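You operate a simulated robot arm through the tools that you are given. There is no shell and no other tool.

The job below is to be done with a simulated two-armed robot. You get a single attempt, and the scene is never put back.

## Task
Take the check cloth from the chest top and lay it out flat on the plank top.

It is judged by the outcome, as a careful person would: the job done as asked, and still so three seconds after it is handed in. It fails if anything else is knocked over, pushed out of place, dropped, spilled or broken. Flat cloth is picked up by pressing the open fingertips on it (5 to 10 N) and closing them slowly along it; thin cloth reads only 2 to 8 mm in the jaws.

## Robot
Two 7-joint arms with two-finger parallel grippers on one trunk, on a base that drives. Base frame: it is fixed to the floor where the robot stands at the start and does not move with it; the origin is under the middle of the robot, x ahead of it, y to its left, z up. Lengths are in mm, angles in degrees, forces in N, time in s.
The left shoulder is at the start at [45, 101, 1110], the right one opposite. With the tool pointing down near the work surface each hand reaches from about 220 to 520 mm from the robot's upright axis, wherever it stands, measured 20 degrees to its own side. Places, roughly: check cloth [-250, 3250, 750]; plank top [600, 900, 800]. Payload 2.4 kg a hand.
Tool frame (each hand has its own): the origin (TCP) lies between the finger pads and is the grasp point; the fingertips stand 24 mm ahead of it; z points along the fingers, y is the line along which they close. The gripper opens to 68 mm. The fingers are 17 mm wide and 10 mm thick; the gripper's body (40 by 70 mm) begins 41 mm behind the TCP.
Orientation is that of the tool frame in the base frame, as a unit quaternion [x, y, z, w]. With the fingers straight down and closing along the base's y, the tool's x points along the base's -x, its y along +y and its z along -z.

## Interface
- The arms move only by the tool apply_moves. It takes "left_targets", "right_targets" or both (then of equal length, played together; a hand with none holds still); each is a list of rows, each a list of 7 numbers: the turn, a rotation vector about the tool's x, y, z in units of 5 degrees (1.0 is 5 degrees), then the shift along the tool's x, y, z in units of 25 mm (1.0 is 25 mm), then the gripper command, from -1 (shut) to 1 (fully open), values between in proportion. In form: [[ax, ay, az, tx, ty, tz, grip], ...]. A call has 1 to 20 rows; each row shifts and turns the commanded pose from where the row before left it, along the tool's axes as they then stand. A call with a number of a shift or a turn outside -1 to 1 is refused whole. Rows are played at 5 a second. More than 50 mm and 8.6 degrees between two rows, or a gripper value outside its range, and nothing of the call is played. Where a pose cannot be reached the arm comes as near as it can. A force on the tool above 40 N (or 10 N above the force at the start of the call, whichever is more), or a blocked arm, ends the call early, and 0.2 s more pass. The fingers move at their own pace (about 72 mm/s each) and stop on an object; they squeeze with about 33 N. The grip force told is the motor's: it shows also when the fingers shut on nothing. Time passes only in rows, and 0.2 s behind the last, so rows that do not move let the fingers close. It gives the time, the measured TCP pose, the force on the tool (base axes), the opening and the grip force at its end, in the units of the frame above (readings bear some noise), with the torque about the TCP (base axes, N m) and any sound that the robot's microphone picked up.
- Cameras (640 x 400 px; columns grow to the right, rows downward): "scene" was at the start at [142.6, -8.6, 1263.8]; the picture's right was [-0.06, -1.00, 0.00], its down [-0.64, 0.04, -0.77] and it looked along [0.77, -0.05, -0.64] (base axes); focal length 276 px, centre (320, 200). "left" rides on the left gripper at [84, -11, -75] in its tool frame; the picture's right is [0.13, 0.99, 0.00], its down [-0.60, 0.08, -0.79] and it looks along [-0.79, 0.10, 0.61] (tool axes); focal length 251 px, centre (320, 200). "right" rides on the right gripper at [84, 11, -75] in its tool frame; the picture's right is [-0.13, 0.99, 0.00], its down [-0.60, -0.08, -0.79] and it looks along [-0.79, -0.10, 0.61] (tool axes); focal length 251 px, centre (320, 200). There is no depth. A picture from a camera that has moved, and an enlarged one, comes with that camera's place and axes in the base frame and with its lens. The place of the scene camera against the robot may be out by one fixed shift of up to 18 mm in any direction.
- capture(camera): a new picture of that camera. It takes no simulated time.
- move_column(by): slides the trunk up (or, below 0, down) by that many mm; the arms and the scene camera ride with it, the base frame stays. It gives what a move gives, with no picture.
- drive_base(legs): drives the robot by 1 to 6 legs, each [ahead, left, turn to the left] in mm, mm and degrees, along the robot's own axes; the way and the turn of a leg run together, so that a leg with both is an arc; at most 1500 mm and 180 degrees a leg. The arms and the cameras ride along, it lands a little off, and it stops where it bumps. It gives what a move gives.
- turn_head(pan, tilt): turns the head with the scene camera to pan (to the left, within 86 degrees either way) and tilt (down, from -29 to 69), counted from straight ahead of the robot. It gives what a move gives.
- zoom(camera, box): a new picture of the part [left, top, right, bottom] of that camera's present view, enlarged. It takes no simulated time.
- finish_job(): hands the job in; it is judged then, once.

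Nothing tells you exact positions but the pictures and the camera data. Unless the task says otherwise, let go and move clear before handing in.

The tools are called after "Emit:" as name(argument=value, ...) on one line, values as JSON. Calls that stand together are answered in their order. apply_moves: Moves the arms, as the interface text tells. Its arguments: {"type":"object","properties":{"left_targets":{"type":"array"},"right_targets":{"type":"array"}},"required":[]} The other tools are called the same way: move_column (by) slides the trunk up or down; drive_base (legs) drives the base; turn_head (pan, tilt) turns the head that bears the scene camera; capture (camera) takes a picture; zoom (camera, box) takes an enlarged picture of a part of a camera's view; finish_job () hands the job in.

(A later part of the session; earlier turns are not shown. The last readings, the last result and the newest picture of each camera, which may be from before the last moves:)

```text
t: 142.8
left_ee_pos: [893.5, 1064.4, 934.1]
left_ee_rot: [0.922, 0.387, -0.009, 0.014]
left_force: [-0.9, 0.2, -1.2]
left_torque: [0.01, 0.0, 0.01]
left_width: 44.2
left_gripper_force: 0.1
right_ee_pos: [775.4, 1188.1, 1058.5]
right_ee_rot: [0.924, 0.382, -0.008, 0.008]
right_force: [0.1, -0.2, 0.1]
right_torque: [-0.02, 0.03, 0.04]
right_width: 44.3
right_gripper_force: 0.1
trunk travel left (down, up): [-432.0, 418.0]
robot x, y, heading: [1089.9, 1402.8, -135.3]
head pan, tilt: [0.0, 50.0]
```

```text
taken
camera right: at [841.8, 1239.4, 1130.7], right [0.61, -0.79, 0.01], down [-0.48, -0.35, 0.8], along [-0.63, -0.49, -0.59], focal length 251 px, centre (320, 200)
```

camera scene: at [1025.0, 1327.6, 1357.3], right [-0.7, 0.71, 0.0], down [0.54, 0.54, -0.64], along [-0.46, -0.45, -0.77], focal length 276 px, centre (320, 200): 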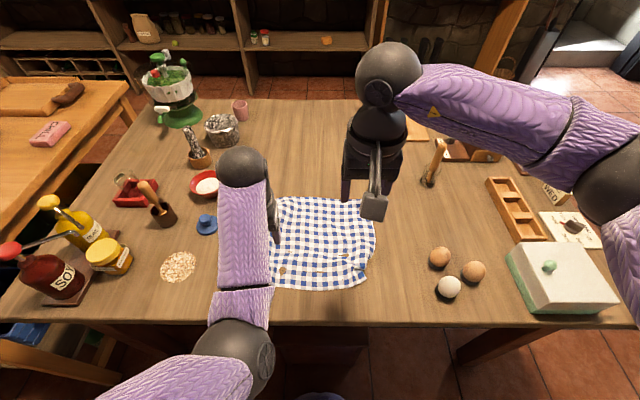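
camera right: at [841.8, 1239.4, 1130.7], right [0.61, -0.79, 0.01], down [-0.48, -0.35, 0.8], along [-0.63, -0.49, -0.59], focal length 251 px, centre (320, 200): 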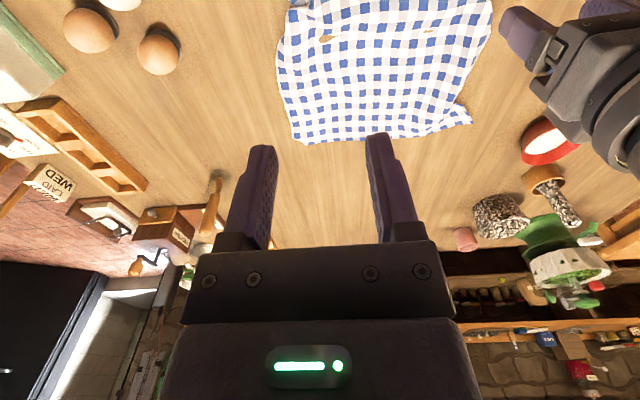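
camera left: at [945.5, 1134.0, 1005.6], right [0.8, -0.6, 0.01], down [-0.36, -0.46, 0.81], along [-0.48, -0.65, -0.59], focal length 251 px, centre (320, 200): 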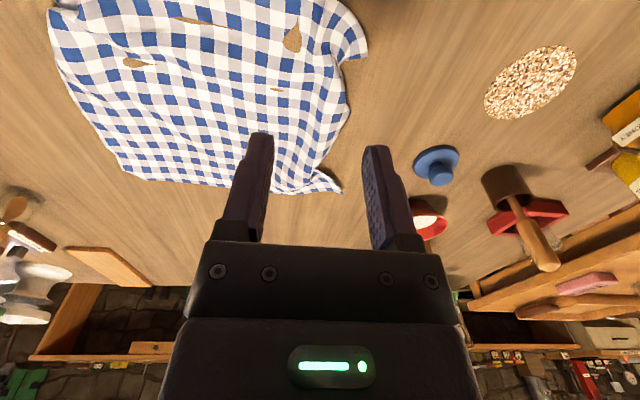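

The cloth lies on the table and everything else is in place. I raise the trunk further and free the left arm by moving that hand forward, then inspect the cloth closely.

Emit:
move_column(by=150)

Emit:
apply_moves(left_targets=[[0, 0, 0, -0.6, 0, -0.2, 0.3], [0, 0, 0, -0.6, 0, -0.2, 0.3], [0, 0, 0, -0.6, 0.3, -0.2, 0.3], [0, 0, 0, -0.3, 0.6, 0, 0.3], [0, 0, 0, 0, 0.6, 0, 0.3], [0, 0, 0, 0, 0.6, 0, 0.3], [0, 0, 0, 0, 0.6, 0, 0.3], [0, 0, 0, 0, 0, 0, 0.3]], right_targets=[[0, 0, 0, 0, 0, 0, 0.3], [0, 0, 0, 0, -0.5, 0, 0.3], [0, 0, 0, 0, -0.5, 0, 0.3], [0, 0, 0, 0, -0.5, 0, 0.3], [0, 0, 0, 0, -0.5, 0, 0.3], [0, 0, 0, 0, -0.5, 0, 0.3], [0, 0, 0, 0, -0.5, 0, 0.3], [0, 0, 0, 0, 0, 0, 0.3]])

Emit:
turn_head(pan=0, tilt=60)

Emit:
capture(camera="scene")

```text
t: 144.6
left_ee_pos: [892.9, 1064.8, 1083.5]
left_ee_rot: [0.922, 0.387, -0.008, 0.013]
left_force: [0.0, 0.4, 0.1]
left_torque: [-0.01, 0.04, -0.04]
left_width: 44.2
left_gripper_force: 0.0
right_ee_pos: [775.4, 1187.6, 1207.3]
right_ee_rot: [0.924, 0.382, -0.009, 0.008]
right_force: [-0.3, 0.3, 0.3]
right_torque: [-0.01, 0.01, -0.07]
right_width: 44.0
right_gripper_force: 0.0
trunk travel left (down, up): [-582.0, 267.0]
robot x, y, heading: [1084.9, 1403.6, -135.5]
head pan, tilt: [0.0, 50.0]
```

```text
t: 146.4
left_ee_pos: [905.9, 979.6, 1103.1]
left_ee_rot: [0.922, 0.387, -0.01, 0.014]
left_force: [-0.4, -0.8, -0.2]
left_torque: [-0.04, 0.0, -0.01]
left_width: 44.2
left_gripper_force: 0.0
right_ee_pos: [722.9, 1241.3, 1207.1]
right_ee_rot: [0.924, 0.382, -0.009, 0.009]
right_force: [0.2, 0.2, -0.9]
right_torque: [0.01, 0.0, 0.0]
right_width: 44.4
right_gripper_force: 0.0
trunk travel left (down, up): [-582.0, 267.0]
robot x, y, heading: [1086.0, 1410.2, -135.3]
head pan, tilt: [0.0, 50.0]
```

```text
t: 147.1
left_ee_pos: [904.3, 979.8, 1101.1]
left_ee_rot: [0.922, 0.387, -0.009, 0.014]
left_force: [-0.4, -0.7, 0.3]
left_torque: [-0.02, 0.0, 0.0]
left_width: 44.1
left_gripper_force: 0.1
right_ee_pos: [723.1, 1241.1, 1206.7]
right_ee_rot: [0.924, 0.382, -0.008, 0.008]
right_force: [0.4, 0.0, -0.2]
right_torque: [0.01, 0.03, 0.0]
right_width: 44.2
right_gripper_force: 0.1
trunk travel left (down, up): [-582.0, 267.0]
robot x, y, heading: [1090.6, 1401.9, -135.3]
head pan, tilt: [0.0, 60.0]
```

```text
taken
camera scene: at [1041.3, 1343.8, 1495.4], right [-0.7, 0.71, 0.0], down [0.62, 0.61, -0.5], along [-0.36, -0.35, -0.87], focal length 276 px, centre (320, 200)
```

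scene: 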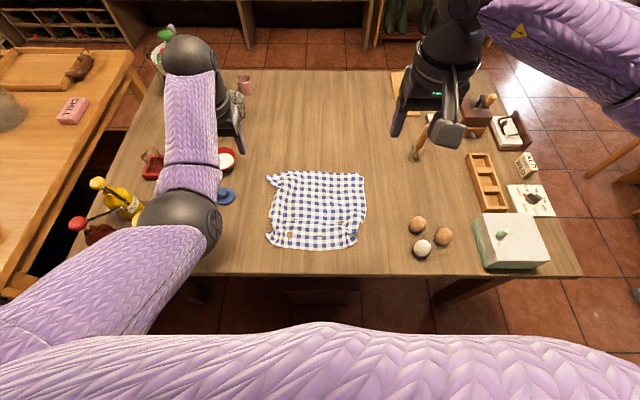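

Emit:
zoom(camera="scene", box=[240, 155, 400, 255])

Emit:
capture(camera="left")

Emit:
capture(camera="right")

```text
4.00 times, centred on (320, 205) of scene
camera zoom: at [1041.3, 1343.8, 1495.4], right [-0.7, 0.71, 0.0], down [0.62, 0.61, -0.5], along [-0.36, -0.35, -0.87], focal length 1106 px, centre (320, 180)
```

zoom: 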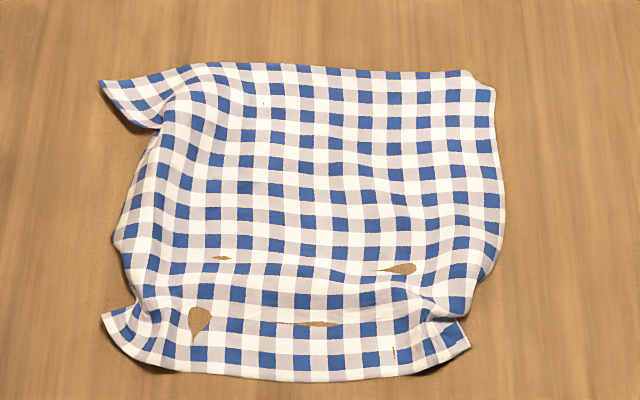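

```text
taken
camera left: at [957.1, 1049.5, 1173.6], right [0.8, -0.6, 0.01], down [-0.36, -0.46, 0.81], along [-0.48, -0.65, -0.59], focal length 251 px, centre (320, 200)
```

left: 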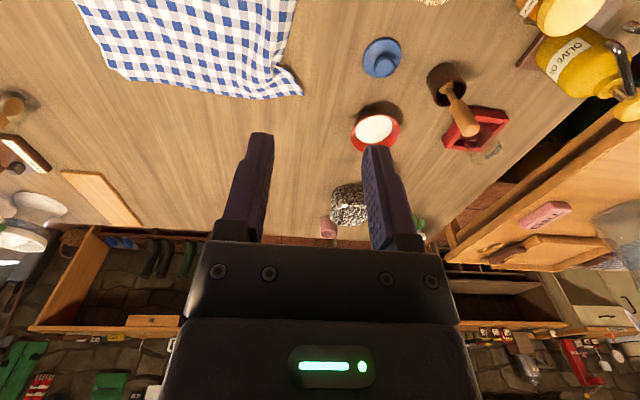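

```text
taken
camera right: at [790.9, 1292.3, 1279.8], right [0.61, -0.79, 0.01], down [-0.48, -0.35, 0.8], along [-0.63, -0.49, -0.59], focal length 251 px, centre (320, 200)
```

right: 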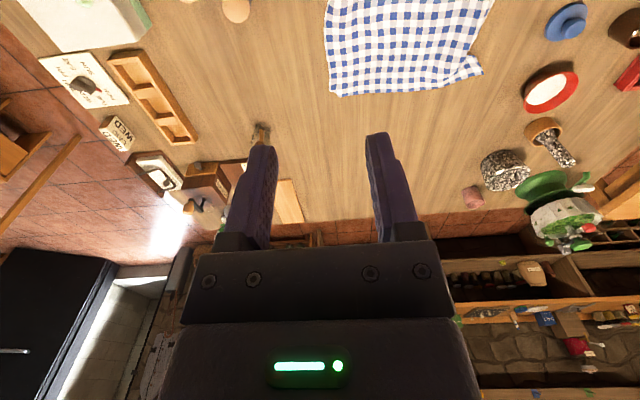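

The cloth lies mostly flat (268 of 283 mm deep, far edge fully spread), but the two near corners are still drawn in by the released pinch folds. I back the base off 70 mm for a comfortable reach, and lower the trunk so I can smooth those corners outward with closed fingertips.

Emit:
drive_base(legs=[[-70, 0, 0]])

Emit:
move_column(by=-150)

Emit:
capture(camera="scene")

Emit:
capture(camera="left")

Emit:
capture(camera="right")

```text
t: 148.1
left_ee_pos: [956.4, 1031.1, 1102.3]
left_ee_rot: [0.922, 0.387, -0.009, 0.013]
left_force: [0.8, 0.3, 0.6]
left_torque: [0.05, 0.02, 0.0]
left_width: 44.1
left_gripper_force: 0.0
right_ee_pos: [773.8, 1291.2, 1207.1]
right_ee_rot: [0.925, 0.381, -0.008, 0.007]
right_force: [0.4, 0.5, 0.3]
right_torque: [0.01, 0.01, 0.0]
right_width: 44.3
right_gripper_force: 0.0
trunk travel left (down, up): [-582.0, 267.0]
robot x, y, heading: [1134.6, 1453.3, -135.3]
head pan, tilt: [0.0, 60.0]
```

```text
t: 149.8
left_ee_pos: [955.0, 1029.5, 951.4]
left_ee_rot: [0.922, 0.387, -0.009, 0.014]
left_force: [0.3, 0.2, 1.2]
left_torque: [0.01, -0.02, -0.02]
left_width: 44.1
left_gripper_force: 0.1
right_ee_pos: [773.3, 1291.0, 1057.3]
right_ee_rot: [0.924, 0.382, -0.008, 0.008]
right_force: [-0.3, 0.3, -0.3]
right_torque: [-0.04, -0.03, 0.02]
right_width: 44.0
right_gripper_force: 0.2
trunk travel left (down, up): [-432.0, 418.0]
robot x, y, heading: [1133.5, 1456.5, -135.5]
head pan, tilt: [0.0, 60.0]
```

```text
taken
camera scene: at [1082.5, 1384.7, 1344.9], right [-0.7, 0.71, 0.0], down [0.62, 0.61, -0.5], along [-0.36, -0.35, -0.87], focal length 276 px, centre (320, 200)
```

scene: 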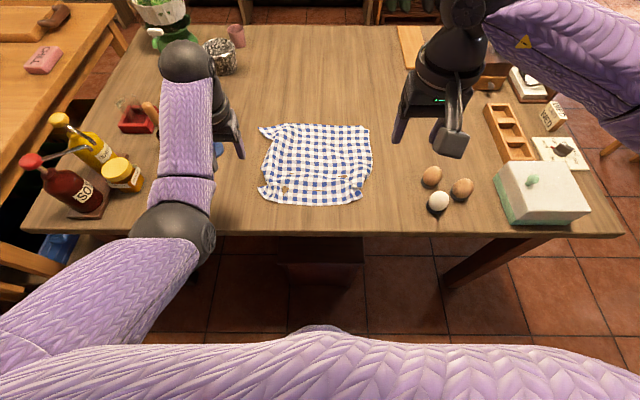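

```text
taken
camera left: at [1007.1, 1099.1, 1023.8], right [0.8, -0.6, 0.01], down [-0.36, -0.46, 0.81], along [-0.48, -0.65, -0.59], focal length 251 px, centre (320, 200)
```

left: 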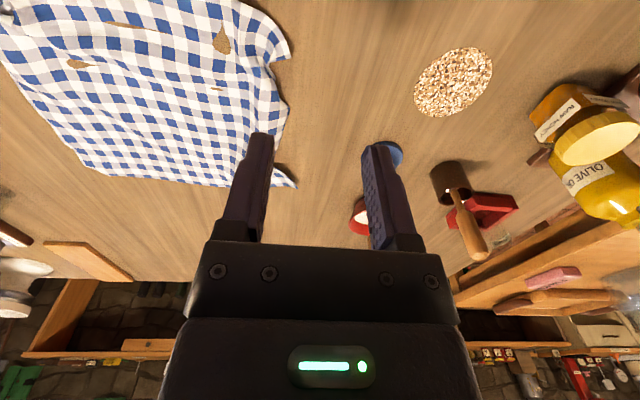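

```text
taken
camera right: at [841.0, 1342.2, 1130.0], right [0.61, -0.79, 0.01], down [-0.48, -0.35, 0.8], along [-0.64, -0.49, -0.59], focal length 251 px, centre (320, 200)
```

right: 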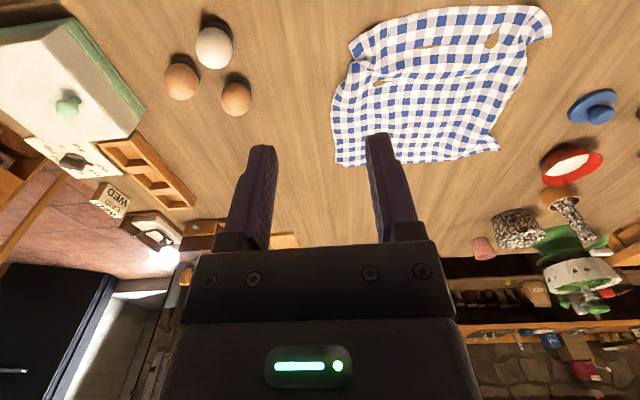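

Emit:
zoom(camera="right", box=[310, 0, 566, 160])

Emit:
zoom(camera="left", box=[60, 0, 316, 200])

Emit:
zoom(camera="scene", box=[240, 110, 400, 215])

```text
2.50 times, centred on (438, 80) of right
camera zoom: at [841.0, 1342.2, 1130.0], right [0.61, -0.79, 0.01], down [-0.48, -0.35, 0.8], along [-0.64, -0.49, -0.59], focal length 629 px, centre (25, 500)
```

zoom: 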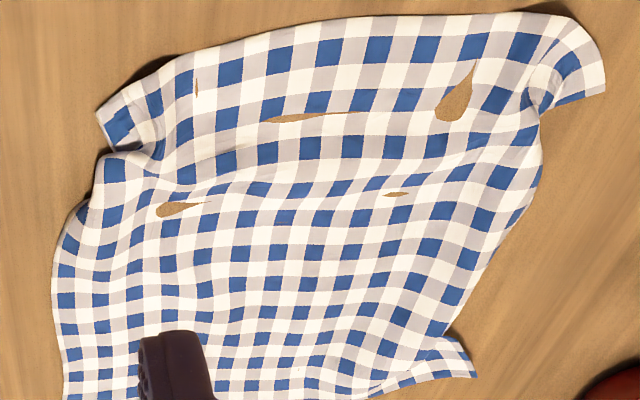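

```text
2.00 times, centred on (188, 100) of left
camera zoom: at [1007.1, 1099.1, 1023.8], right [0.8, -0.6, 0.01], down [-0.36, -0.46, 0.81], along [-0.48, -0.65, -0.59], focal length 503 px, centre (584, 400)
```

zoom: 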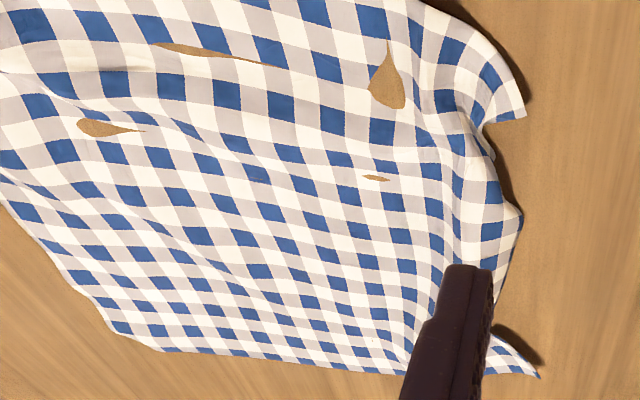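

```text
3.81 times, centred on (320, 162) of scene
camera zoom: at [1082.5, 1384.7, 1344.9], right [-0.7, 0.71, 0.0], down [0.62, 0.61, -0.5], along [-0.36, -0.35, -0.87], focal length 1053 px, centre (320, 343)
```

zoom: 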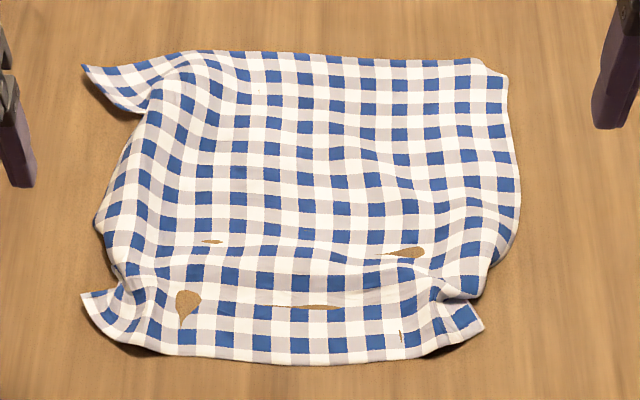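

The side edges are slightly tucked under because the near corners are drawn in (left edge spans only ~200 of 283 mm). I'll close the grippers and drag both near corners back and outward under light pressure; first I bring both hands above the corner flaps.

Emit:
apply_moves(left_targets=[[0, 0, 0, -0.17, -0.45, 0, -1], [0, 0, 0, -0.17, -0.45, 0, -1], [0, 0, 0, -0.17, -0.45, 0, -1], [0, 0, 0, -0.17, -0.45, 0, -1], [0, 0, 0, 0, 0, 0, -1], [0, 0, 0, 0, 0, 0, -1]], right_targets=[[0, 0, 0, -0.5, 0.45, 0.8, -1], [0, 0, 0, -0.5, 0.45, 0.8, -1], [0, 0, 0, -0.5, 0.45, 0.8, -1], [0, 0, 0, -0.5, 0.45, 0.8, -1], [0, 0, 0, -0.44, 0.44, 0.8, -1], [0, 0, 0, 0, 0, 0, -1]])

Emit:
move_column(by=-125)

Emit:
capture(camera="scene")

Emit:
capture(camera="left")

Emit:
capture(camera="right")

```text
t: 151.2
left_ee_pos: [909.3, 1049.9, 952.2]
left_ee_rot: [0.922, 0.387, -0.01, 0.013]
left_force: [-0.6, 0.0, 0.6]
left_torque: [0.0, 0.01, -0.01]
left_width: 0.2
left_gripper_force: 24.0
right_ee_pos: [768.6, 1206.8, 957.9]
right_ee_rot: [0.924, 0.383, -0.008, 0.008]
right_force: [-0.3, 0.9, 0.4]
right_torque: [-0.04, 0.01, 0.06]
right_width: 0.0
right_gripper_force: 23.7
trunk travel left (down, up): [-432.0, 418.0]
robot x, y, heading: [1135.7, 1454.3, -135.1]
head pan, tilt: [0.0, 60.0]
```

```text
t: 152.8
left_ee_pos: [910.8, 1049.3, 825.5]
left_ee_rot: [0.922, 0.387, -0.009, 0.013]
left_force: [-0.4, 0.1, -0.2]
left_torque: [-0.02, -0.03, 0.0]
left_width: 0.0
left_gripper_force: 23.6
right_ee_pos: [769.7, 1205.7, 834.3]
right_ee_rot: [0.924, 0.381, -0.008, 0.008]
right_force: [-0.7, 0.3, -0.7]
right_torque: [0.02, 0.05, -0.04]
right_width: 0.3
right_gripper_force: 23.7
trunk travel left (down, up): [-307.0, 542.0]
robot x, y, heading: [1135.4, 1455.5, -135.2]
head pan, tilt: [0.0, 60.0]
```

```text
taken
camera scene: at [1068.4, 1370.7, 1218.9], right [-0.7, 0.71, 0.0], down [0.62, 0.61, -0.5], along [-0.36, -0.35, -0.87], focal length 276 px, centre (320, 200)
```

scene: 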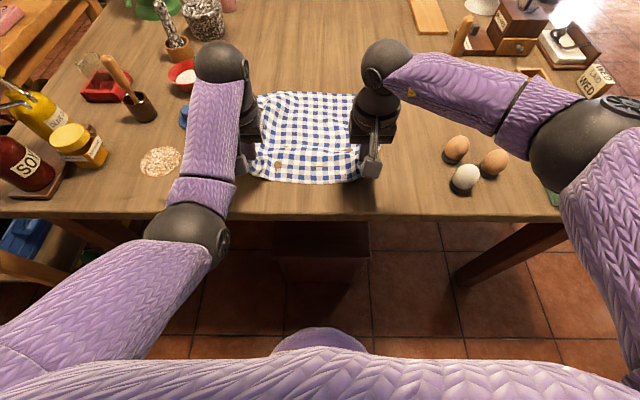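

```text
taken
camera left: at [963.3, 1118.5, 898.4], right [0.8, -0.6, 0.01], down [-0.36, -0.46, 0.81], along [-0.48, -0.65, -0.59], focal length 251 px, centre (320, 200)
```

left: 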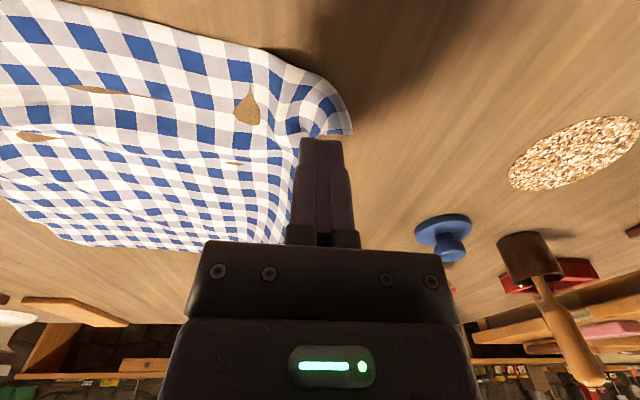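

```text
taken
camera right: at [836.2, 1257.5, 906.8], right [0.61, -0.79, 0.01], down [-0.48, -0.35, 0.81], along [-0.64, -0.49, -0.59], focal length 251 px, centre (320, 200)
```

right: 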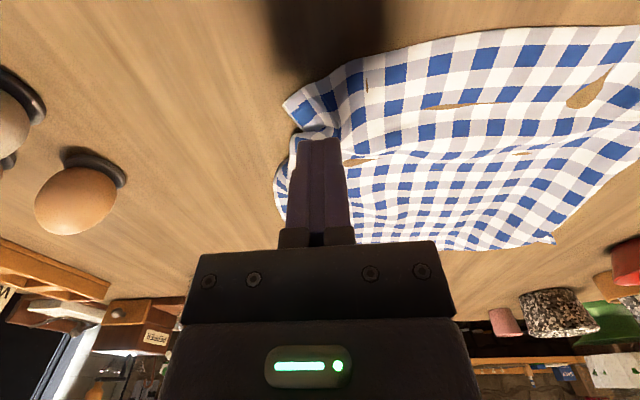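

Both closed fingertips are right above the corner flaps. I lower to contact.

Emit:
apply_moves(left_targets=[[0, 0, 0, 0, 0, 0.7, -1], [0, 0, 0, 0, 0, 0.6, -1], [0, 0, 0, 0, 0, 0, -1]], right_targets=[[0, 0, 0, 0, 0, 0.9, -1], [0, 0, 0, 0, 0, 0.75, -1], [0, 0, 0, 0, 0, 0, -1]])

Emit:
apply_moves(left_targets=[[0, 0, 0, 0, 0, 0.1, -1], [0, 0, 0, 0, 0, 0, -1]], right_targets=[[0, 0, 0, 0, 0, 0.1, -1], [0, 0, 0, 0, 0, 0, -1]])

```text
t: 153.6
left_ee_pos: [910.4, 1046.6, 795.3]
left_ee_rot: [0.922, 0.386, -0.009, 0.014]
left_force: [-0.4, 0.0, -0.1]
left_torque: [0.01, 0.01, 0.0]
left_width: 0.0
left_gripper_force: 22.8
right_ee_pos: [767.1, 1203.0, 791.1]
right_ee_rot: [0.924, 0.382, -0.008, 0.009]
right_force: [-0.4, 0.0, 0.3]
right_torque: [0.05, 0.01, 0.01]
right_width: 0.0
right_gripper_force: 23.2
trunk travel left (down, up): [-307.0, 542.0]
robot x, y, heading: [1134.0, 1454.0, -135.6]
head pan, tilt: [0.0, 60.0]
```

```text
t: 154.2
left_ee_pos: [911.4, 1047.7, 790.8]
left_ee_rot: [0.922, 0.387, -0.009, 0.014]
left_force: [0.3, 0.2, 0.7]
left_torque: [-0.04, 0.01, 0.02]
left_width: 0.1
left_gripper_force: 23.9
right_ee_pos: [767.6, 1204.0, 790.1]
right_ee_rot: [0.924, 0.381, -0.008, 0.008]
right_force: [0.1, -1.2, 0.1]
right_torque: [-0.01, 0.04, -0.02]
right_width: 0.0
right_gripper_force: 24.0
trunk travel left (down, up): [-307.0, 542.0]
robot x, y, heading: [1134.7, 1455.4, -135.1]
head pan, tilt: [0.0, 60.0]
```

Emit:
apply_moves(left_targets=[[0, 0, 0, 0, 0, 0.1, -1], [0, 0, 0, 0, 0, 0, -1]], right_targets=[[0, 0, 0, 0, 0, 0.1, -1], [0, 0, 0, 0, 0, 0, -1]])

```text
t: 154.8
left_ee_pos: [910.0, 1048.3, 790.4]
left_ee_rot: [0.922, 0.387, -0.009, 0.013]
left_force: [0.3, 0.0, -0.1]
left_torque: [-0.01, 0.02, -0.02]
left_width: 0.0
left_gripper_force: 23.5
right_ee_pos: [768.4, 1205.9, 786.8]
right_ee_rot: [0.925, 0.381, -0.008, 0.008]
right_force: [0.7, -1.1, 1.4]
right_torque: [0.01, 0.02, -0.01]
right_width: 0.0
right_gripper_force: 23.2
trunk travel left (down, up): [-307.0, 542.0]
robot x, y, heading: [1134.5, 1453.3, -135.2]
head pan, tilt: [0.0, 60.0]
```

Emit:
apply_moves(left_targets=[[0, 0, 0, 0, 0, 0.08, -1], [0, 0, 0, 0, 0, 0, -1]], right_targets=[[0, 0, 0, 0, 0, 0.04, -1], [0, 0, 0, 0, 0, 0, -1]])

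```text
t: 155.4
left_ee_pos: [910.7, 1046.7, 788.5]
left_ee_rot: [0.922, 0.386, -0.009, 0.014]
left_force: [0.3, 0.5, 0.2]
left_torque: [0.04, 0.0, 0.04]
left_width: 0.0
left_gripper_force: 23.6
right_ee_pos: [766.8, 1204.3, 786.8]
right_ee_rot: [0.925, 0.38, -0.008, 0.009]
right_force: [0.2, -0.8, 6.3]
right_torque: [-0.05, 0.08, 0.03]
right_width: 0.0
right_gripper_force: 23.4
trunk travel left (down, up): [-307.0, 542.0]
robot x, y, heading: [1137.3, 1453.3, -135.1]
head pan, tilt: [0.0, 60.0]
```

Emit:
apply_moves(left_targets=[[0, 0, 0, 0, 0, 0.06, -1], [0, 0, 0, 0, 0, 0, -1]], right_targets=[[0, 0, 0, 0, 0, 0.01, -1], [0, 0, 0, 0, 0, 0, -1]])

```text
t: 156.0
left_ee_pos: [911.3, 1047.7, 787.4]
left_ee_rot: [0.922, 0.386, -0.009, 0.014]
left_force: [0.2, -0.2, 0.3]
left_torque: [-0.02, 0.0, -0.02]
left_width: 0.0
left_gripper_force: 23.4
right_ee_pos: [767.4, 1206.4, 785.9]
right_ee_rot: [0.924, 0.381, -0.008, 0.008]
right_force: [-2.1, -1.2, 11.4]
right_torque: [0.0, 0.12, 0.04]
right_width: 0.1
right_gripper_force: 23.4
trunk travel left (down, up): [-307.0, 542.0]
robot x, y, heading: [1137.2, 1455.3, -135.2]
head pan, tilt: [0.0, 60.0]
```

Emit:
apply_moves(left_targets=[[0, 0, 0, 0, 0, 0.05, -1], [0, 0, 0, 0, 0, 0, -1]])

```text
t: 156.6
left_ee_pos: [910.6, 1046.9, 784.8]
left_ee_rot: [0.922, 0.387, -0.011, 0.015]
left_force: [-2.0, -2.2, 16.5]
left_torque: [-0.02, 0.09, 0.04]
left_width: 0.2
left_gripper_force: 23.5
right_ee_pos: [768.2, 1205.4, 785.5]
right_ee_rot: [0.924, 0.381, -0.008, 0.008]
right_force: [-2.0, -2.1, 7.0]
right_torque: [0.0, 0.15, 0.03]
right_width: 0.2
right_gripper_force: 24.0
trunk travel left (down, up): [-307.0, 542.0]
robot x, y, heading: [1138.0, 1451.3, -135.3]
head pan, tilt: [0.0, 60.0]
```

Left presses 16 N, right 7 N. I ease the left slightly and drag both corners back and outward, checking halfway.

Emit:
apply_moves(left_targets=[[0, 0, 0, 0.2, 0.073, -0.02, -1], [0, 0, 0, 0.2, 0.073, -0.004, -1], [0, 0, 0, 0.2, 0.073, -0.004, -1], [0, 0, 0, 0.2, 0.073, -0.004, -1], [0, 0, 0, 0.2, 0.073, -0.004, -1], [0, 0, 0, 0.2, 0.073, -0.004, -1]], right_targets=[[0, 0, 0, 0.157, -0.133, -0.002, -1], [0, 0, 0, 0.157, -0.133, -0.004, -1], [0, 0, 0, 0.157, -0.133, -0.004, -1], [0, 0, 0, 0.157, -0.133, -0.004, -1], [0, 0, 0, 0.157, -0.133, -0.004, -1], [0, 0, 0, 0.157, -0.133, -0.004, -1]])

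Emit:
capture(camera="scene")

Emit:
capture(camera="left")

Emit:
capture(camera="right")

```text
t: 158.0
left_ee_pos: [939.5, 1060.3, 785.9]
left_ee_rot: [0.922, 0.387, -0.01, 0.014]
left_force: [-6.4, 1.0, 17.9]
left_torque: [0.04, 0.25, 0.06]
left_width: 0.2
left_gripper_force: 23.5
right_ee_pos: [768.6, 1235.8, 786.3]
right_ee_rot: [0.925, 0.381, -0.009, 0.009]
right_force: [1.2, -3.2, 5.8]
right_torque: [-0.04, 0.02, 0.01]
right_width: 0.0
right_gripper_force: 23.5
trunk travel left (down, up): [-307.0, 542.0]
robot x, y, heading: [1134.3, 1454.0, -135.4]
head pan, tilt: [0.0, 60.0]
```

```text
taken
camera scene: at [1068.7, 1371.7, 1218.9], right [-0.7, 0.71, 0.0], down [0.62, 0.61, -0.5], along [-0.36, -0.35, -0.87], focal length 276 px, centre (320, 200)
```

scene: 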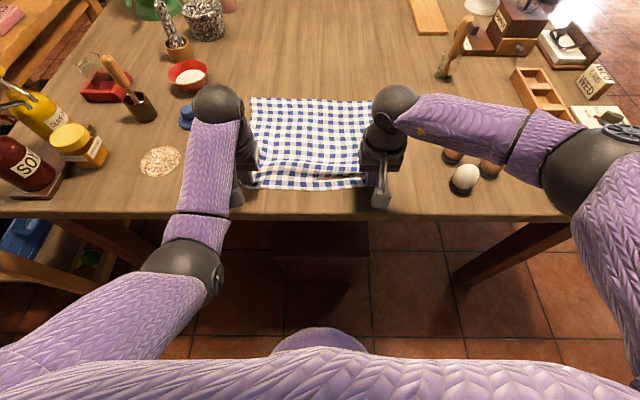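

```text
taken
camera left: at [991.8, 1130.4, 857.4], right [0.8, -0.6, 0.01], down [-0.36, -0.46, 0.81], along [-0.48, -0.65, -0.59], focal length 251 px, centre (320, 200)
```

left: 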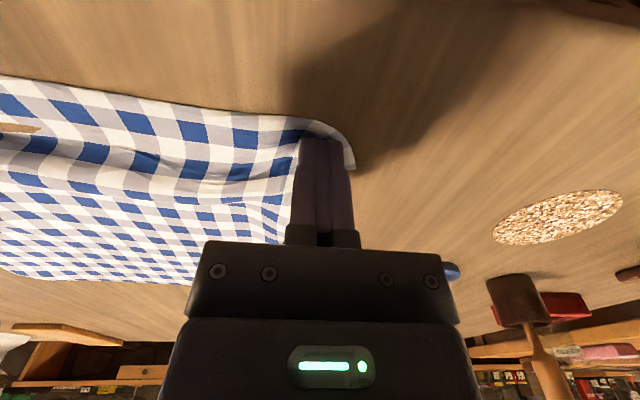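

```text
taken
camera right: at [837.6, 1286.8, 859.3], right [0.61, -0.79, 0.01], down [-0.48, -0.35, 0.81], along [-0.64, -0.5, -0.59], focal length 251 px, centre (320, 200)
```

right: 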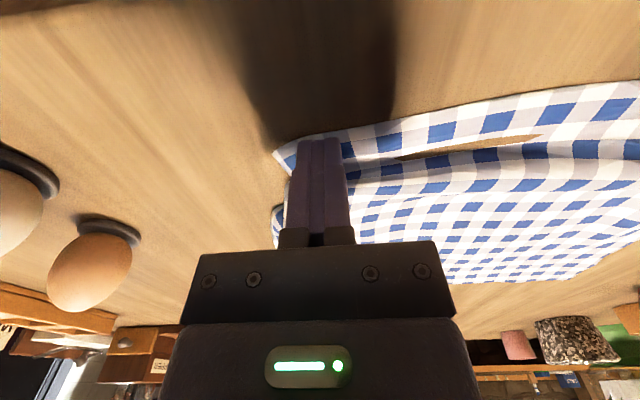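

Dragging works well: both near corners have moved out and the near edge is straightening. I continue the same drag.

Emit:
apply_moves(left_targets=[[0, 0, 0, 0.2, 0.09, -0.01, -1], [0, 0, 0, 0.2, 0.09, -0.004, -1], [0, 0, 0, 0.2, 0.09, -0.004, -1], [0, 0, 0, 0.2, 0.09, -0.004, -1], [0, 0, 0, 0.2, 0.09, -0.004, -1], [0, 0, 0, 0.2, 0.09, -0.004, -1]], right_targets=[[0, 0, 0, 0.18, -0.1, 0.006, -1], [0, 0, 0, 0.18, -0.1, -0.002, -1], [0, 0, 0, 0.18, -0.1, -0.004, -1], [0, 0, 0, 0.18, -0.1, -0.004, -1], [0, 0, 0, 0.18, -0.1, -0.004, -1], [0, 0, 0, 0.18, -0.1, -0.004, -1]])

Emit:
capture(camera="scene")

Emit:
capture(camera="left")

Emit:
capture(camera="right")

```text
t: 159.4
left_ee_pos: [968.1, 1075.5, 786.6]
left_ee_rot: [0.922, 0.387, -0.009, 0.013]
left_force: [-4.6, 0.8, 11.2]
left_torque: [0.03, 0.19, 0.0]
left_width: 0.2
left_gripper_force: 23.5
right_ee_pos: [780.7, 1266.4, 786.9]
right_ee_rot: [0.925, 0.381, -0.009, 0.007]
right_force: [2.3, -1.7, 3.5]
right_torque: [-0.14, -0.05, 0.04]
right_width: 0.5
right_gripper_force: 23.2
trunk travel left (down, up): [-307.0, 542.0]
robot x, y, heading: [1134.1, 1451.5, -135.0]
head pan, tilt: [0.0, 60.0]
```

```text
taken
camera scene: at [1068.4, 1371.2, 1218.8], right [-0.7, 0.71, 0.0], down [0.62, 0.61, -0.5], along [-0.36, -0.35, -0.87], focal length 276 px, centre (320, 200)
```

scene: 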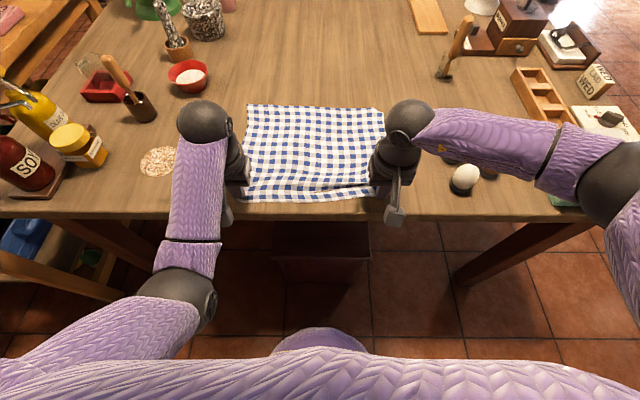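

```text
taken
camera left: at [1022.3, 1144.1, 857.5], right [0.8, -0.6, 0.01], down [-0.36, -0.46, 0.81], along [-0.48, -0.65, -0.59], focal length 251 px, centre (320, 200)
```

left: 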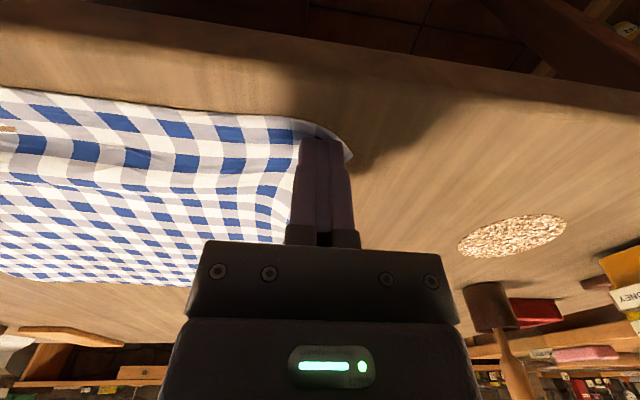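

```text
taken
camera right: at [847.6, 1318.0, 859.3], right [0.61, -0.79, 0.01], down [-0.48, -0.35, 0.8], along [-0.64, -0.49, -0.59], focal length 251 px, centre (320, 200)
```

right: 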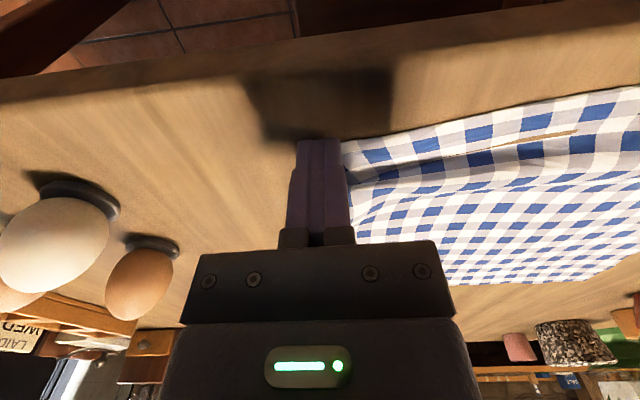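

The near edge is nearly full width now; the right fingertip has just slid off the corner. I lift both hands with the trunk and inspect.

Emit:
move_column(by=200)

Emit:
capture(camera="scene")

Emit:
zoom(camera="scene", box=[220, 100, 420, 225])

Emit:
capture(camera="left")

Emit:
capture(camera="right")

```text
t: 161.6
left_ee_pos: [969.8, 1073.4, 985.9]
left_ee_rot: [0.922, 0.387, -0.009, 0.014]
left_force: [-0.1, 0.4, 1.3]
left_torque: [0.02, 0.0, -0.01]
left_width: 0.0
left_gripper_force: 23.6
right_ee_pos: [779.5, 1265.3, 985.1]
right_ee_rot: [0.924, 0.382, -0.008, 0.008]
right_force: [0.2, 0.7, -0.1]
right_torque: [0.0, 0.01, -0.01]
right_width: 0.0
right_gripper_force: 23.3
trunk travel left (down, up): [-507.0, 342.0]
robot x, y, heading: [1133.9, 1450.7, -135.2]
head pan, tilt: [0.0, 60.0]
```

```text
taken
camera scene: at [1087.8, 1389.9, 1420.1], right [-0.7, 0.71, 0.0], down [0.62, 0.61, -0.5], along [-0.36, -0.35, -0.87], focal length 276 px, centre (320, 200)
```

scene: 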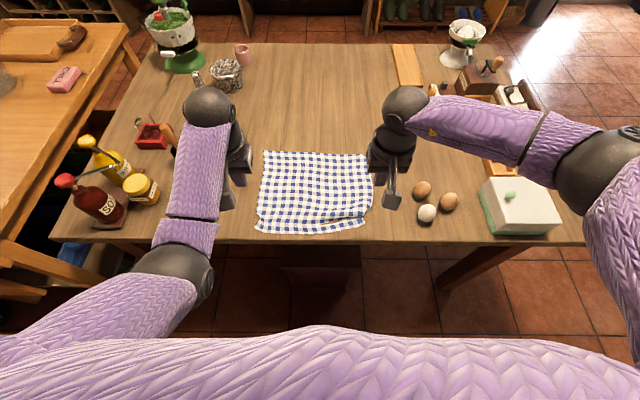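

```text
3.20 times, centred on (320, 162) of scene
camera zoom: at [1087.8, 1389.9, 1420.1], right [-0.7, 0.71, 0.0], down [0.62, 0.61, -0.5], along [-0.36, -0.35, -0.87], focal length 884 px, centre (320, 320)
```

zoom: 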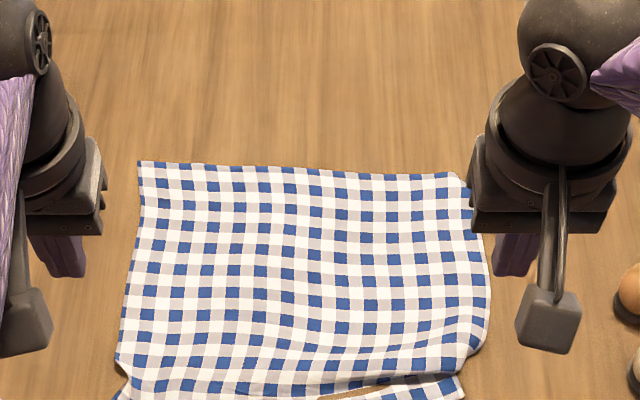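

```text
taken
camera left: at [1022.1, 1143.1, 1056.4], right [0.8, -0.6, 0.01], down [-0.36, -0.46, 0.81], along [-0.48, -0.65, -0.59], focal length 251 px, centre (320, 200)
```

left: 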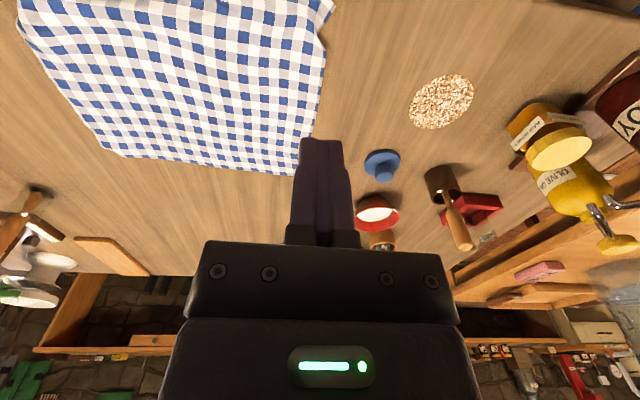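

```text
taken
camera right: at [847.0, 1316.6, 1058.6], right [0.61, -0.79, 0.01], down [-0.48, -0.35, 0.8], along [-0.63, -0.49, -0.59], focal length 251 px, centre (320, 200)
```

right: 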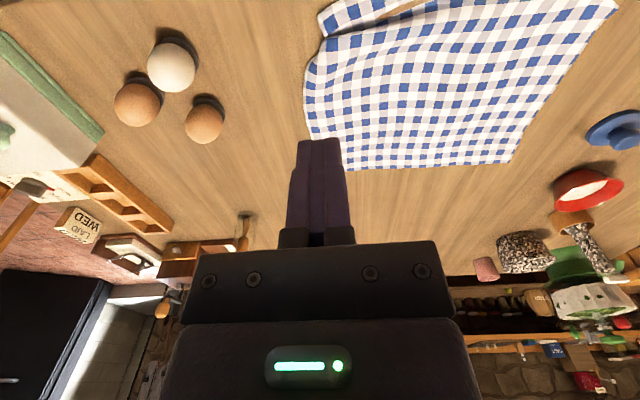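

A big improvement: far edge, left edge and most of the cloth are flat. Only the near-right corner still has a small fold. I look at it closer.

Emit:
zoom(camera="scene", box=[240, 140, 400, 240])

Emit:
zoom(camera="right", box=[290, 0, 450, 100])

```text
4.00 times, centred on (320, 190) of scene
camera zoom: at [1087.8, 1389.9, 1420.1], right [-0.7, 0.71, 0.0], down [0.62, 0.61, -0.5], along [-0.36, -0.35, -0.87], focal length 1106 px, centre (320, 240)
```

zoom: 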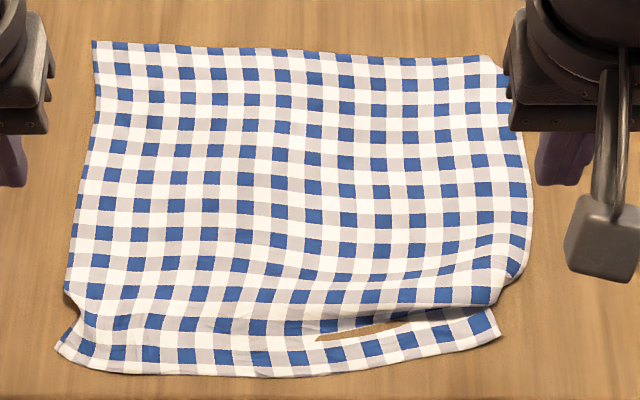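

```text
4.00 times, centred on (370, 50) of right
camera zoom: at [847.0, 1316.6, 1058.6], right [0.61, -0.79, 0.01], down [-0.48, -0.35, 0.8], along [-0.63, -0.49, -0.59], focal length 1006 px, centre (120, 800)
```

zoom: 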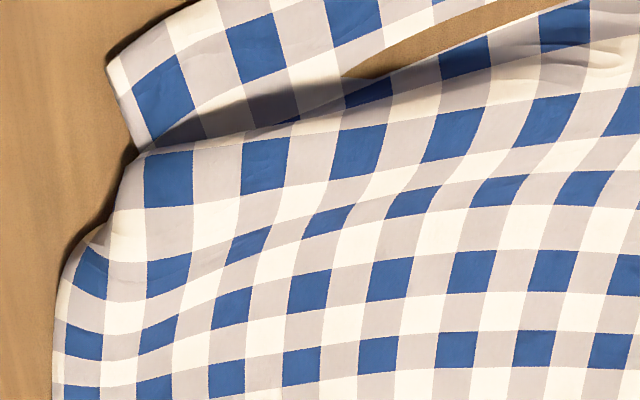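

Near-right corner tip is at about (389, -116), with a pleat just behind it; near-left tip at (377, 168). I'll hold the left corner under the left fingertip and drag the right corner back and out.

Emit:
apply_moves(right_targets=[[0, 0, 0, -0.28, 0.3, 0, -1], [0, 0, 0, -0.28, 0.3, 0, -1], [0, 0, 0, 0, 0, 0, -1]])

Emit:
move_column(by=-170)

Emit:
capture(camera="right")

Emit:
capture(camera="left")

```text
t: 162.4
left_ee_pos: [969.5, 1073.0, 984.6]
left_ee_rot: [0.922, 0.387, -0.01, 0.014]
left_force: [-0.1, 0.6, 0.4]
left_torque: [-0.01, 0.01, 0.03]
left_width: 0.0
left_gripper_force: 23.7
right_ee_pos: [779.5, 1243.1, 985.4]
right_ee_rot: [0.924, 0.381, -0.008, 0.008]
right_force: [0.0, -0.4, -0.5]
right_torque: [0.01, 0.0, -0.02]
right_width: 0.0
right_gripper_force: 23.4
trunk travel left (down, up): [-507.0, 342.0]
robot x, y, heading: [1136.0, 1455.8, -135.2]
head pan, tilt: [0.0, 60.0]
```

```text
t: 164.3
left_ee_pos: [969.7, 1073.0, 815.5]
left_ee_rot: [0.922, 0.387, -0.009, 0.014]
left_force: [0.1, 0.1, 0.0]
left_torque: [-0.01, -0.02, 0.02]
left_width: 0.0
left_gripper_force: 23.3
right_ee_pos: [779.9, 1244.9, 816.6]
right_ee_rot: [0.924, 0.382, -0.008, 0.009]
right_force: [0.2, -0.3, -0.1]
right_torque: [0.01, 0.02, -0.03]
right_width: 0.0
right_gripper_force: 23.3
trunk travel left (down, up): [-337.0, 513.0]
robot x, y, heading: [1136.2, 1456.6, -135.2]
head pan, tilt: [0.0, 60.0]
```

```text
taken
camera right: at [847.7, 1296.1, 889.5], right [0.61, -0.79, 0.01], down [-0.48, -0.35, 0.81], along [-0.64, -0.49, -0.59], focal length 251 px, centre (320, 200)
```

right: 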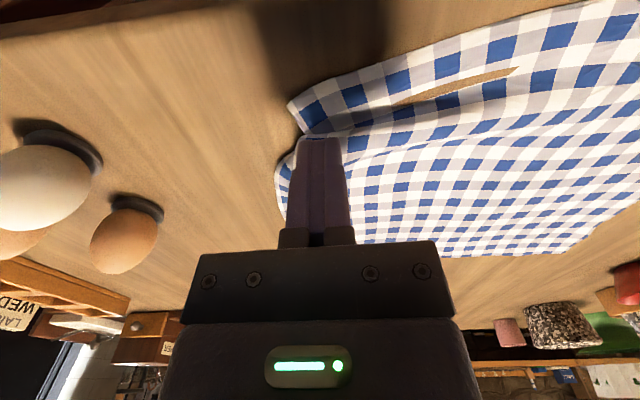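

```text
taken
camera left: at [1022.2, 1143.2, 886.7], right [0.8, -0.6, 0.01], down [-0.36, -0.46, 0.81], along [-0.48, -0.65, -0.59], focal length 251 px, centre (320, 200)
```

left: 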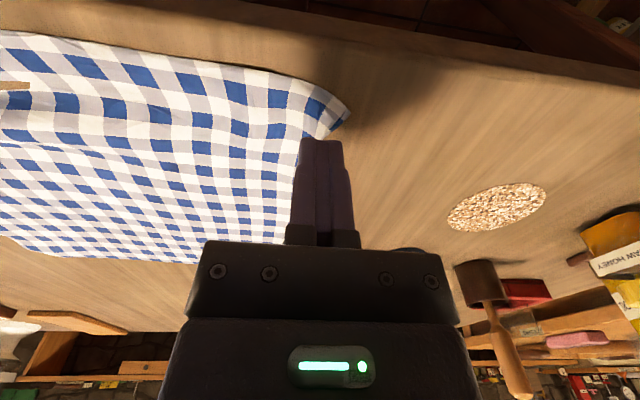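

Emit:
apply_moves(left_targets=[[0, 0, 0, 0, -0.16, 0.6, -1], [0, 0, 0, 0, 0, 0.44, -1], [0, 0, 0, 0, 0, 0, -1]], right_targets=[[0, 0, 0, 0, 0, 0.6, -1], [0, 0, 0, 0, 0, 0.52, -1], [0, 0, 0, 0, 0, 0, -1]])

Emit:
apply_moves(left_targets=[[0, 0, 0, 0, 0, 0.06, -1], [0, 0, 0, 0, 0, 0, -1]], right_targets=[[0, 0, 0, 0, 0, 0.04, -1], [0, 0, 0, 0, 0, 0, -1]])

```text
t: 165.1
left_ee_pos: [967.8, 1076.3, 789.4]
left_ee_rot: [0.922, 0.387, -0.01, 0.014]
left_force: [-0.1, -0.3, -0.5]
left_torque: [0.03, 0.01, -0.01]
left_width: 0.1
left_gripper_force: 23.4
right_ee_pos: [780.0, 1243.4, 788.6]
right_ee_rot: [0.924, 0.382, -0.009, 0.009]
right_force: [-0.2, 1.1, 7.7]
right_torque: [-0.09, 0.01, 0.01]
right_width: 0.0
right_gripper_force: 24.0
trunk travel left (down, up): [-337.0, 513.0]
robot x, y, heading: [1136.8, 1451.0, -134.9]
head pan, tilt: [0.0, 60.0]
```

```text
t: 165.7
left_ee_pos: [967.4, 1076.4, 787.6]
left_ee_rot: [0.922, 0.387, -0.009, 0.014]
left_force: [0.2, 0.6, -0.3]
left_torque: [0.01, -0.03, -0.02]
left_width: 0.1
left_gripper_force: 23.4
right_ee_pos: [780.0, 1243.6, 787.8]
right_ee_rot: [0.924, 0.381, -0.009, 0.007]
right_force: [-0.2, 0.0, 16.5]
right_torque: [-0.17, 0.06, 0.01]
right_width: 0.0
right_gripper_force: 23.6
trunk travel left (down, up): [-337.0, 513.0]
robot x, y, heading: [1140.3, 1456.0, -135.1]
head pan, tilt: [0.0, 60.0]
```

Emit:
apply_moves(left_targets=[[0, 0, 0, 0, 0, 0.07, -1], [0, 0, 0, 0, 0, 0, -1]], right_targets=[[0, 0, 0, 0, 0, -0.015, -1], [0, 0, 0, 0, 0, 0, -1]])

```text
t: 166.3
left_ee_pos: [967.8, 1076.6, 785.2]
left_ee_rot: [0.922, 0.387, -0.01, 0.014]
left_force: [-0.1, -0.6, 3.8]
left_torque: [-0.01, 0.0, 0.0]
left_width: 0.1
left_gripper_force: 23.5
right_ee_pos: [779.9, 1244.8, 788.0]
right_ee_rot: [0.925, 0.38, -0.009, 0.008]
right_force: [0.9, -1.7, 16.3]
right_torque: [-0.2, 0.05, 0.05]
right_width: 0.0
right_gripper_force: 23.4
trunk travel left (down, up): [-337.0, 513.0]
robot x, y, heading: [1136.8, 1452.1, -135.1]
head pan, tilt: [0.0, 60.0]
```

Emit:
apply_moves(left_targets=[[0, 0, 0, 0, 0, 0.025, -1], [0, 0, 0, 0.06, 0.03, -0.001, -1], [0, 0, 0, 0.06, 0.03, -0.001, -1], [0, 0, 0, 0.06, 0.03, -0.001, -1], [0, 0, 0, 0.06, 0.03, -0.001, -1], [0, 0, 0, 0.06, 0.03, -0.001, -1], [0, 0, 0, 0.06, 0.03, -0.001, -1], [0, 0, 0, 0.06, 0.03, -0.001, -1], [0, 0, 0, 0.06, 0.03, -0.001, -1]], right_targets=[[0, 0, 0, 0, 0, -0.01, -1], [0, 0, 0, 0.15, -0.125, -0.003, -1], [0, 0, 0, 0.15, -0.125, -0.003, -1], [0, 0, 0, 0.15, -0.125, -0.003, -1], [0, 0, 0, 0.15, -0.125, -0.003, -1], [0, 0, 0, 0.15, -0.125, -0.003, -1], [0, 0, 0, 0.15, -0.125, -0.003, -1], [0, 0, 0, 0.15, -0.125, -0.003, -1], [0, 0, 0, 0.15, -0.125, -0.003, -1]])

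Emit:
capture(camera="scene")

Emit:
capture(camera="right")

Emit:
capture(camera="left")

```text
t: 168.3
left_ee_pos: [979.6, 1080.7, 785.3]
left_ee_rot: [0.922, 0.387, -0.011, 0.014]
left_force: [-6.9, -2.2, 26.7]
left_torque: [0.15, 0.13, 0.04]
left_width: 0.0
left_gripper_force: 23.2
right_ee_pos: [784.2, 1283.6, 787.0]
right_ee_rot: [0.924, 0.381, -0.009, 0.008]
right_force: [0.3, -0.6, 0.3]
right_torque: [-0.01, 0.02, -0.04]
right_width: 0.2
right_gripper_force: 23.3
trunk travel left (down, up): [-337.0, 513.0]
robot x, y, heading: [1134.4, 1454.1, -135.2]
head pan, tilt: [0.0, 60.0]
```

```text
taken
camera scene: at [1072.3, 1376.0, 1249.4], right [-0.7, 0.71, 0.0], down [0.62, 0.61, -0.5], along [-0.36, -0.35, -0.87], focal length 276 px, centre (320, 200)
```

scene: 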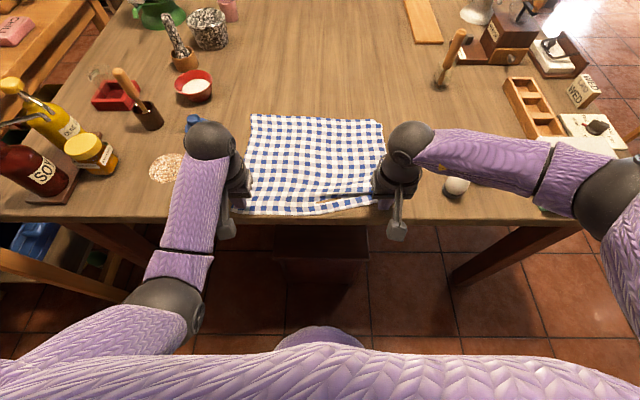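

```text
taken
camera right: at [851.7, 1335.1, 861.0], right [0.61, -0.79, 0.01], down [-0.48, -0.35, 0.81], along [-0.64, -0.49, -0.59], focal length 251 px, centre (320, 200)
```

right: 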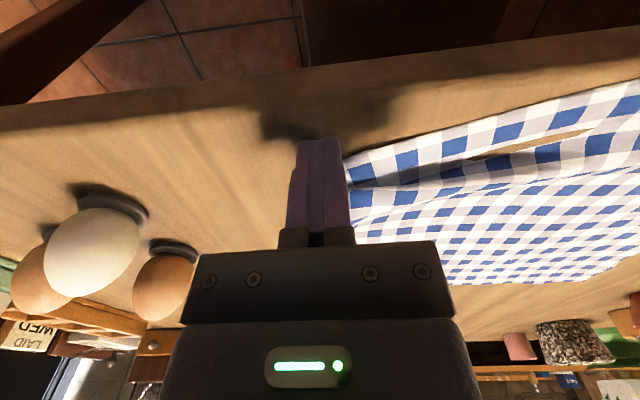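

```text
taken
camera left: at [1032.0, 1149.5, 857.0], right [0.8, -0.6, 0.01], down [-0.36, -0.46, 0.81], along [-0.48, -0.65, -0.58], focal length 251 px, centre (320, 200)
```

left: 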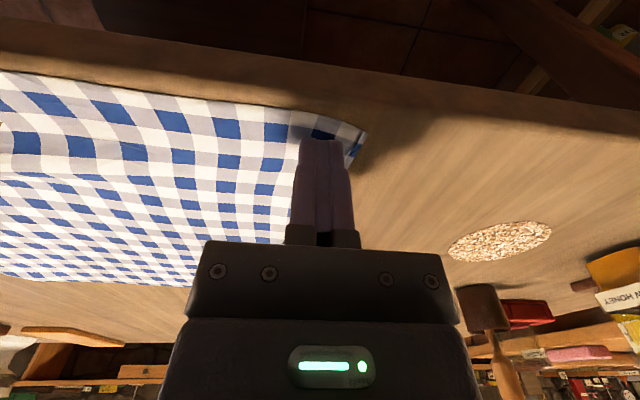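

The right fingertip slid off the corner again. I lift and check the state before retrying further inside the cloth.

Emit:
move_column(by=120)

Emit:
zoom(camera="scene", box=[230, 130, 410, 242])

Emit:
capture(camera="right")

```text
t: 169.8
left_ee_pos: [979.9, 1079.4, 903.7]
left_ee_rot: [0.922, 0.387, -0.009, 0.015]
left_force: [-0.3, 0.4, -0.5]
left_torque: [0.01, -0.04, -0.01]
left_width: 0.0
left_gripper_force: 23.9
right_ee_pos: [784.0, 1282.7, 907.7]
right_ee_rot: [0.924, 0.381, -0.007, 0.008]
right_force: [0.6, -0.2, 0.6]
right_torque: [0.02, -0.02, 0.02]
right_width: 0.0
right_gripper_force: 23.8
trunk travel left (down, up): [-457.0, 393.0]
robot x, y, heading: [1136.7, 1455.3, -135.3]
head pan, tilt: [0.0, 60.0]
```

```text
3.56 times, centred on (320, 186) of scene
camera zoom: at [1084.4, 1386.6, 1369.9], right [-0.7, 0.71, 0.0], down [0.62, 0.61, -0.5], along [-0.36, -0.35, -0.87], focal length 983 px, centre (320, 250)
```

zoom: 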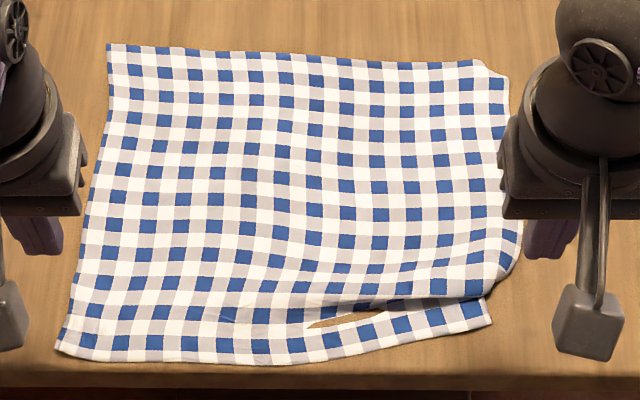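

```text
taken
camera right: at [851.4, 1334.6, 980.6], right [0.61, -0.79, 0.01], down [-0.48, -0.35, 0.8], along [-0.64, -0.49, -0.59], focal length 251 px, centre (320, 200)
```

right: 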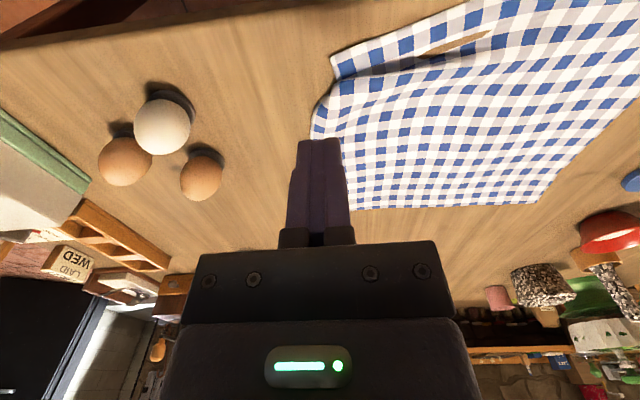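

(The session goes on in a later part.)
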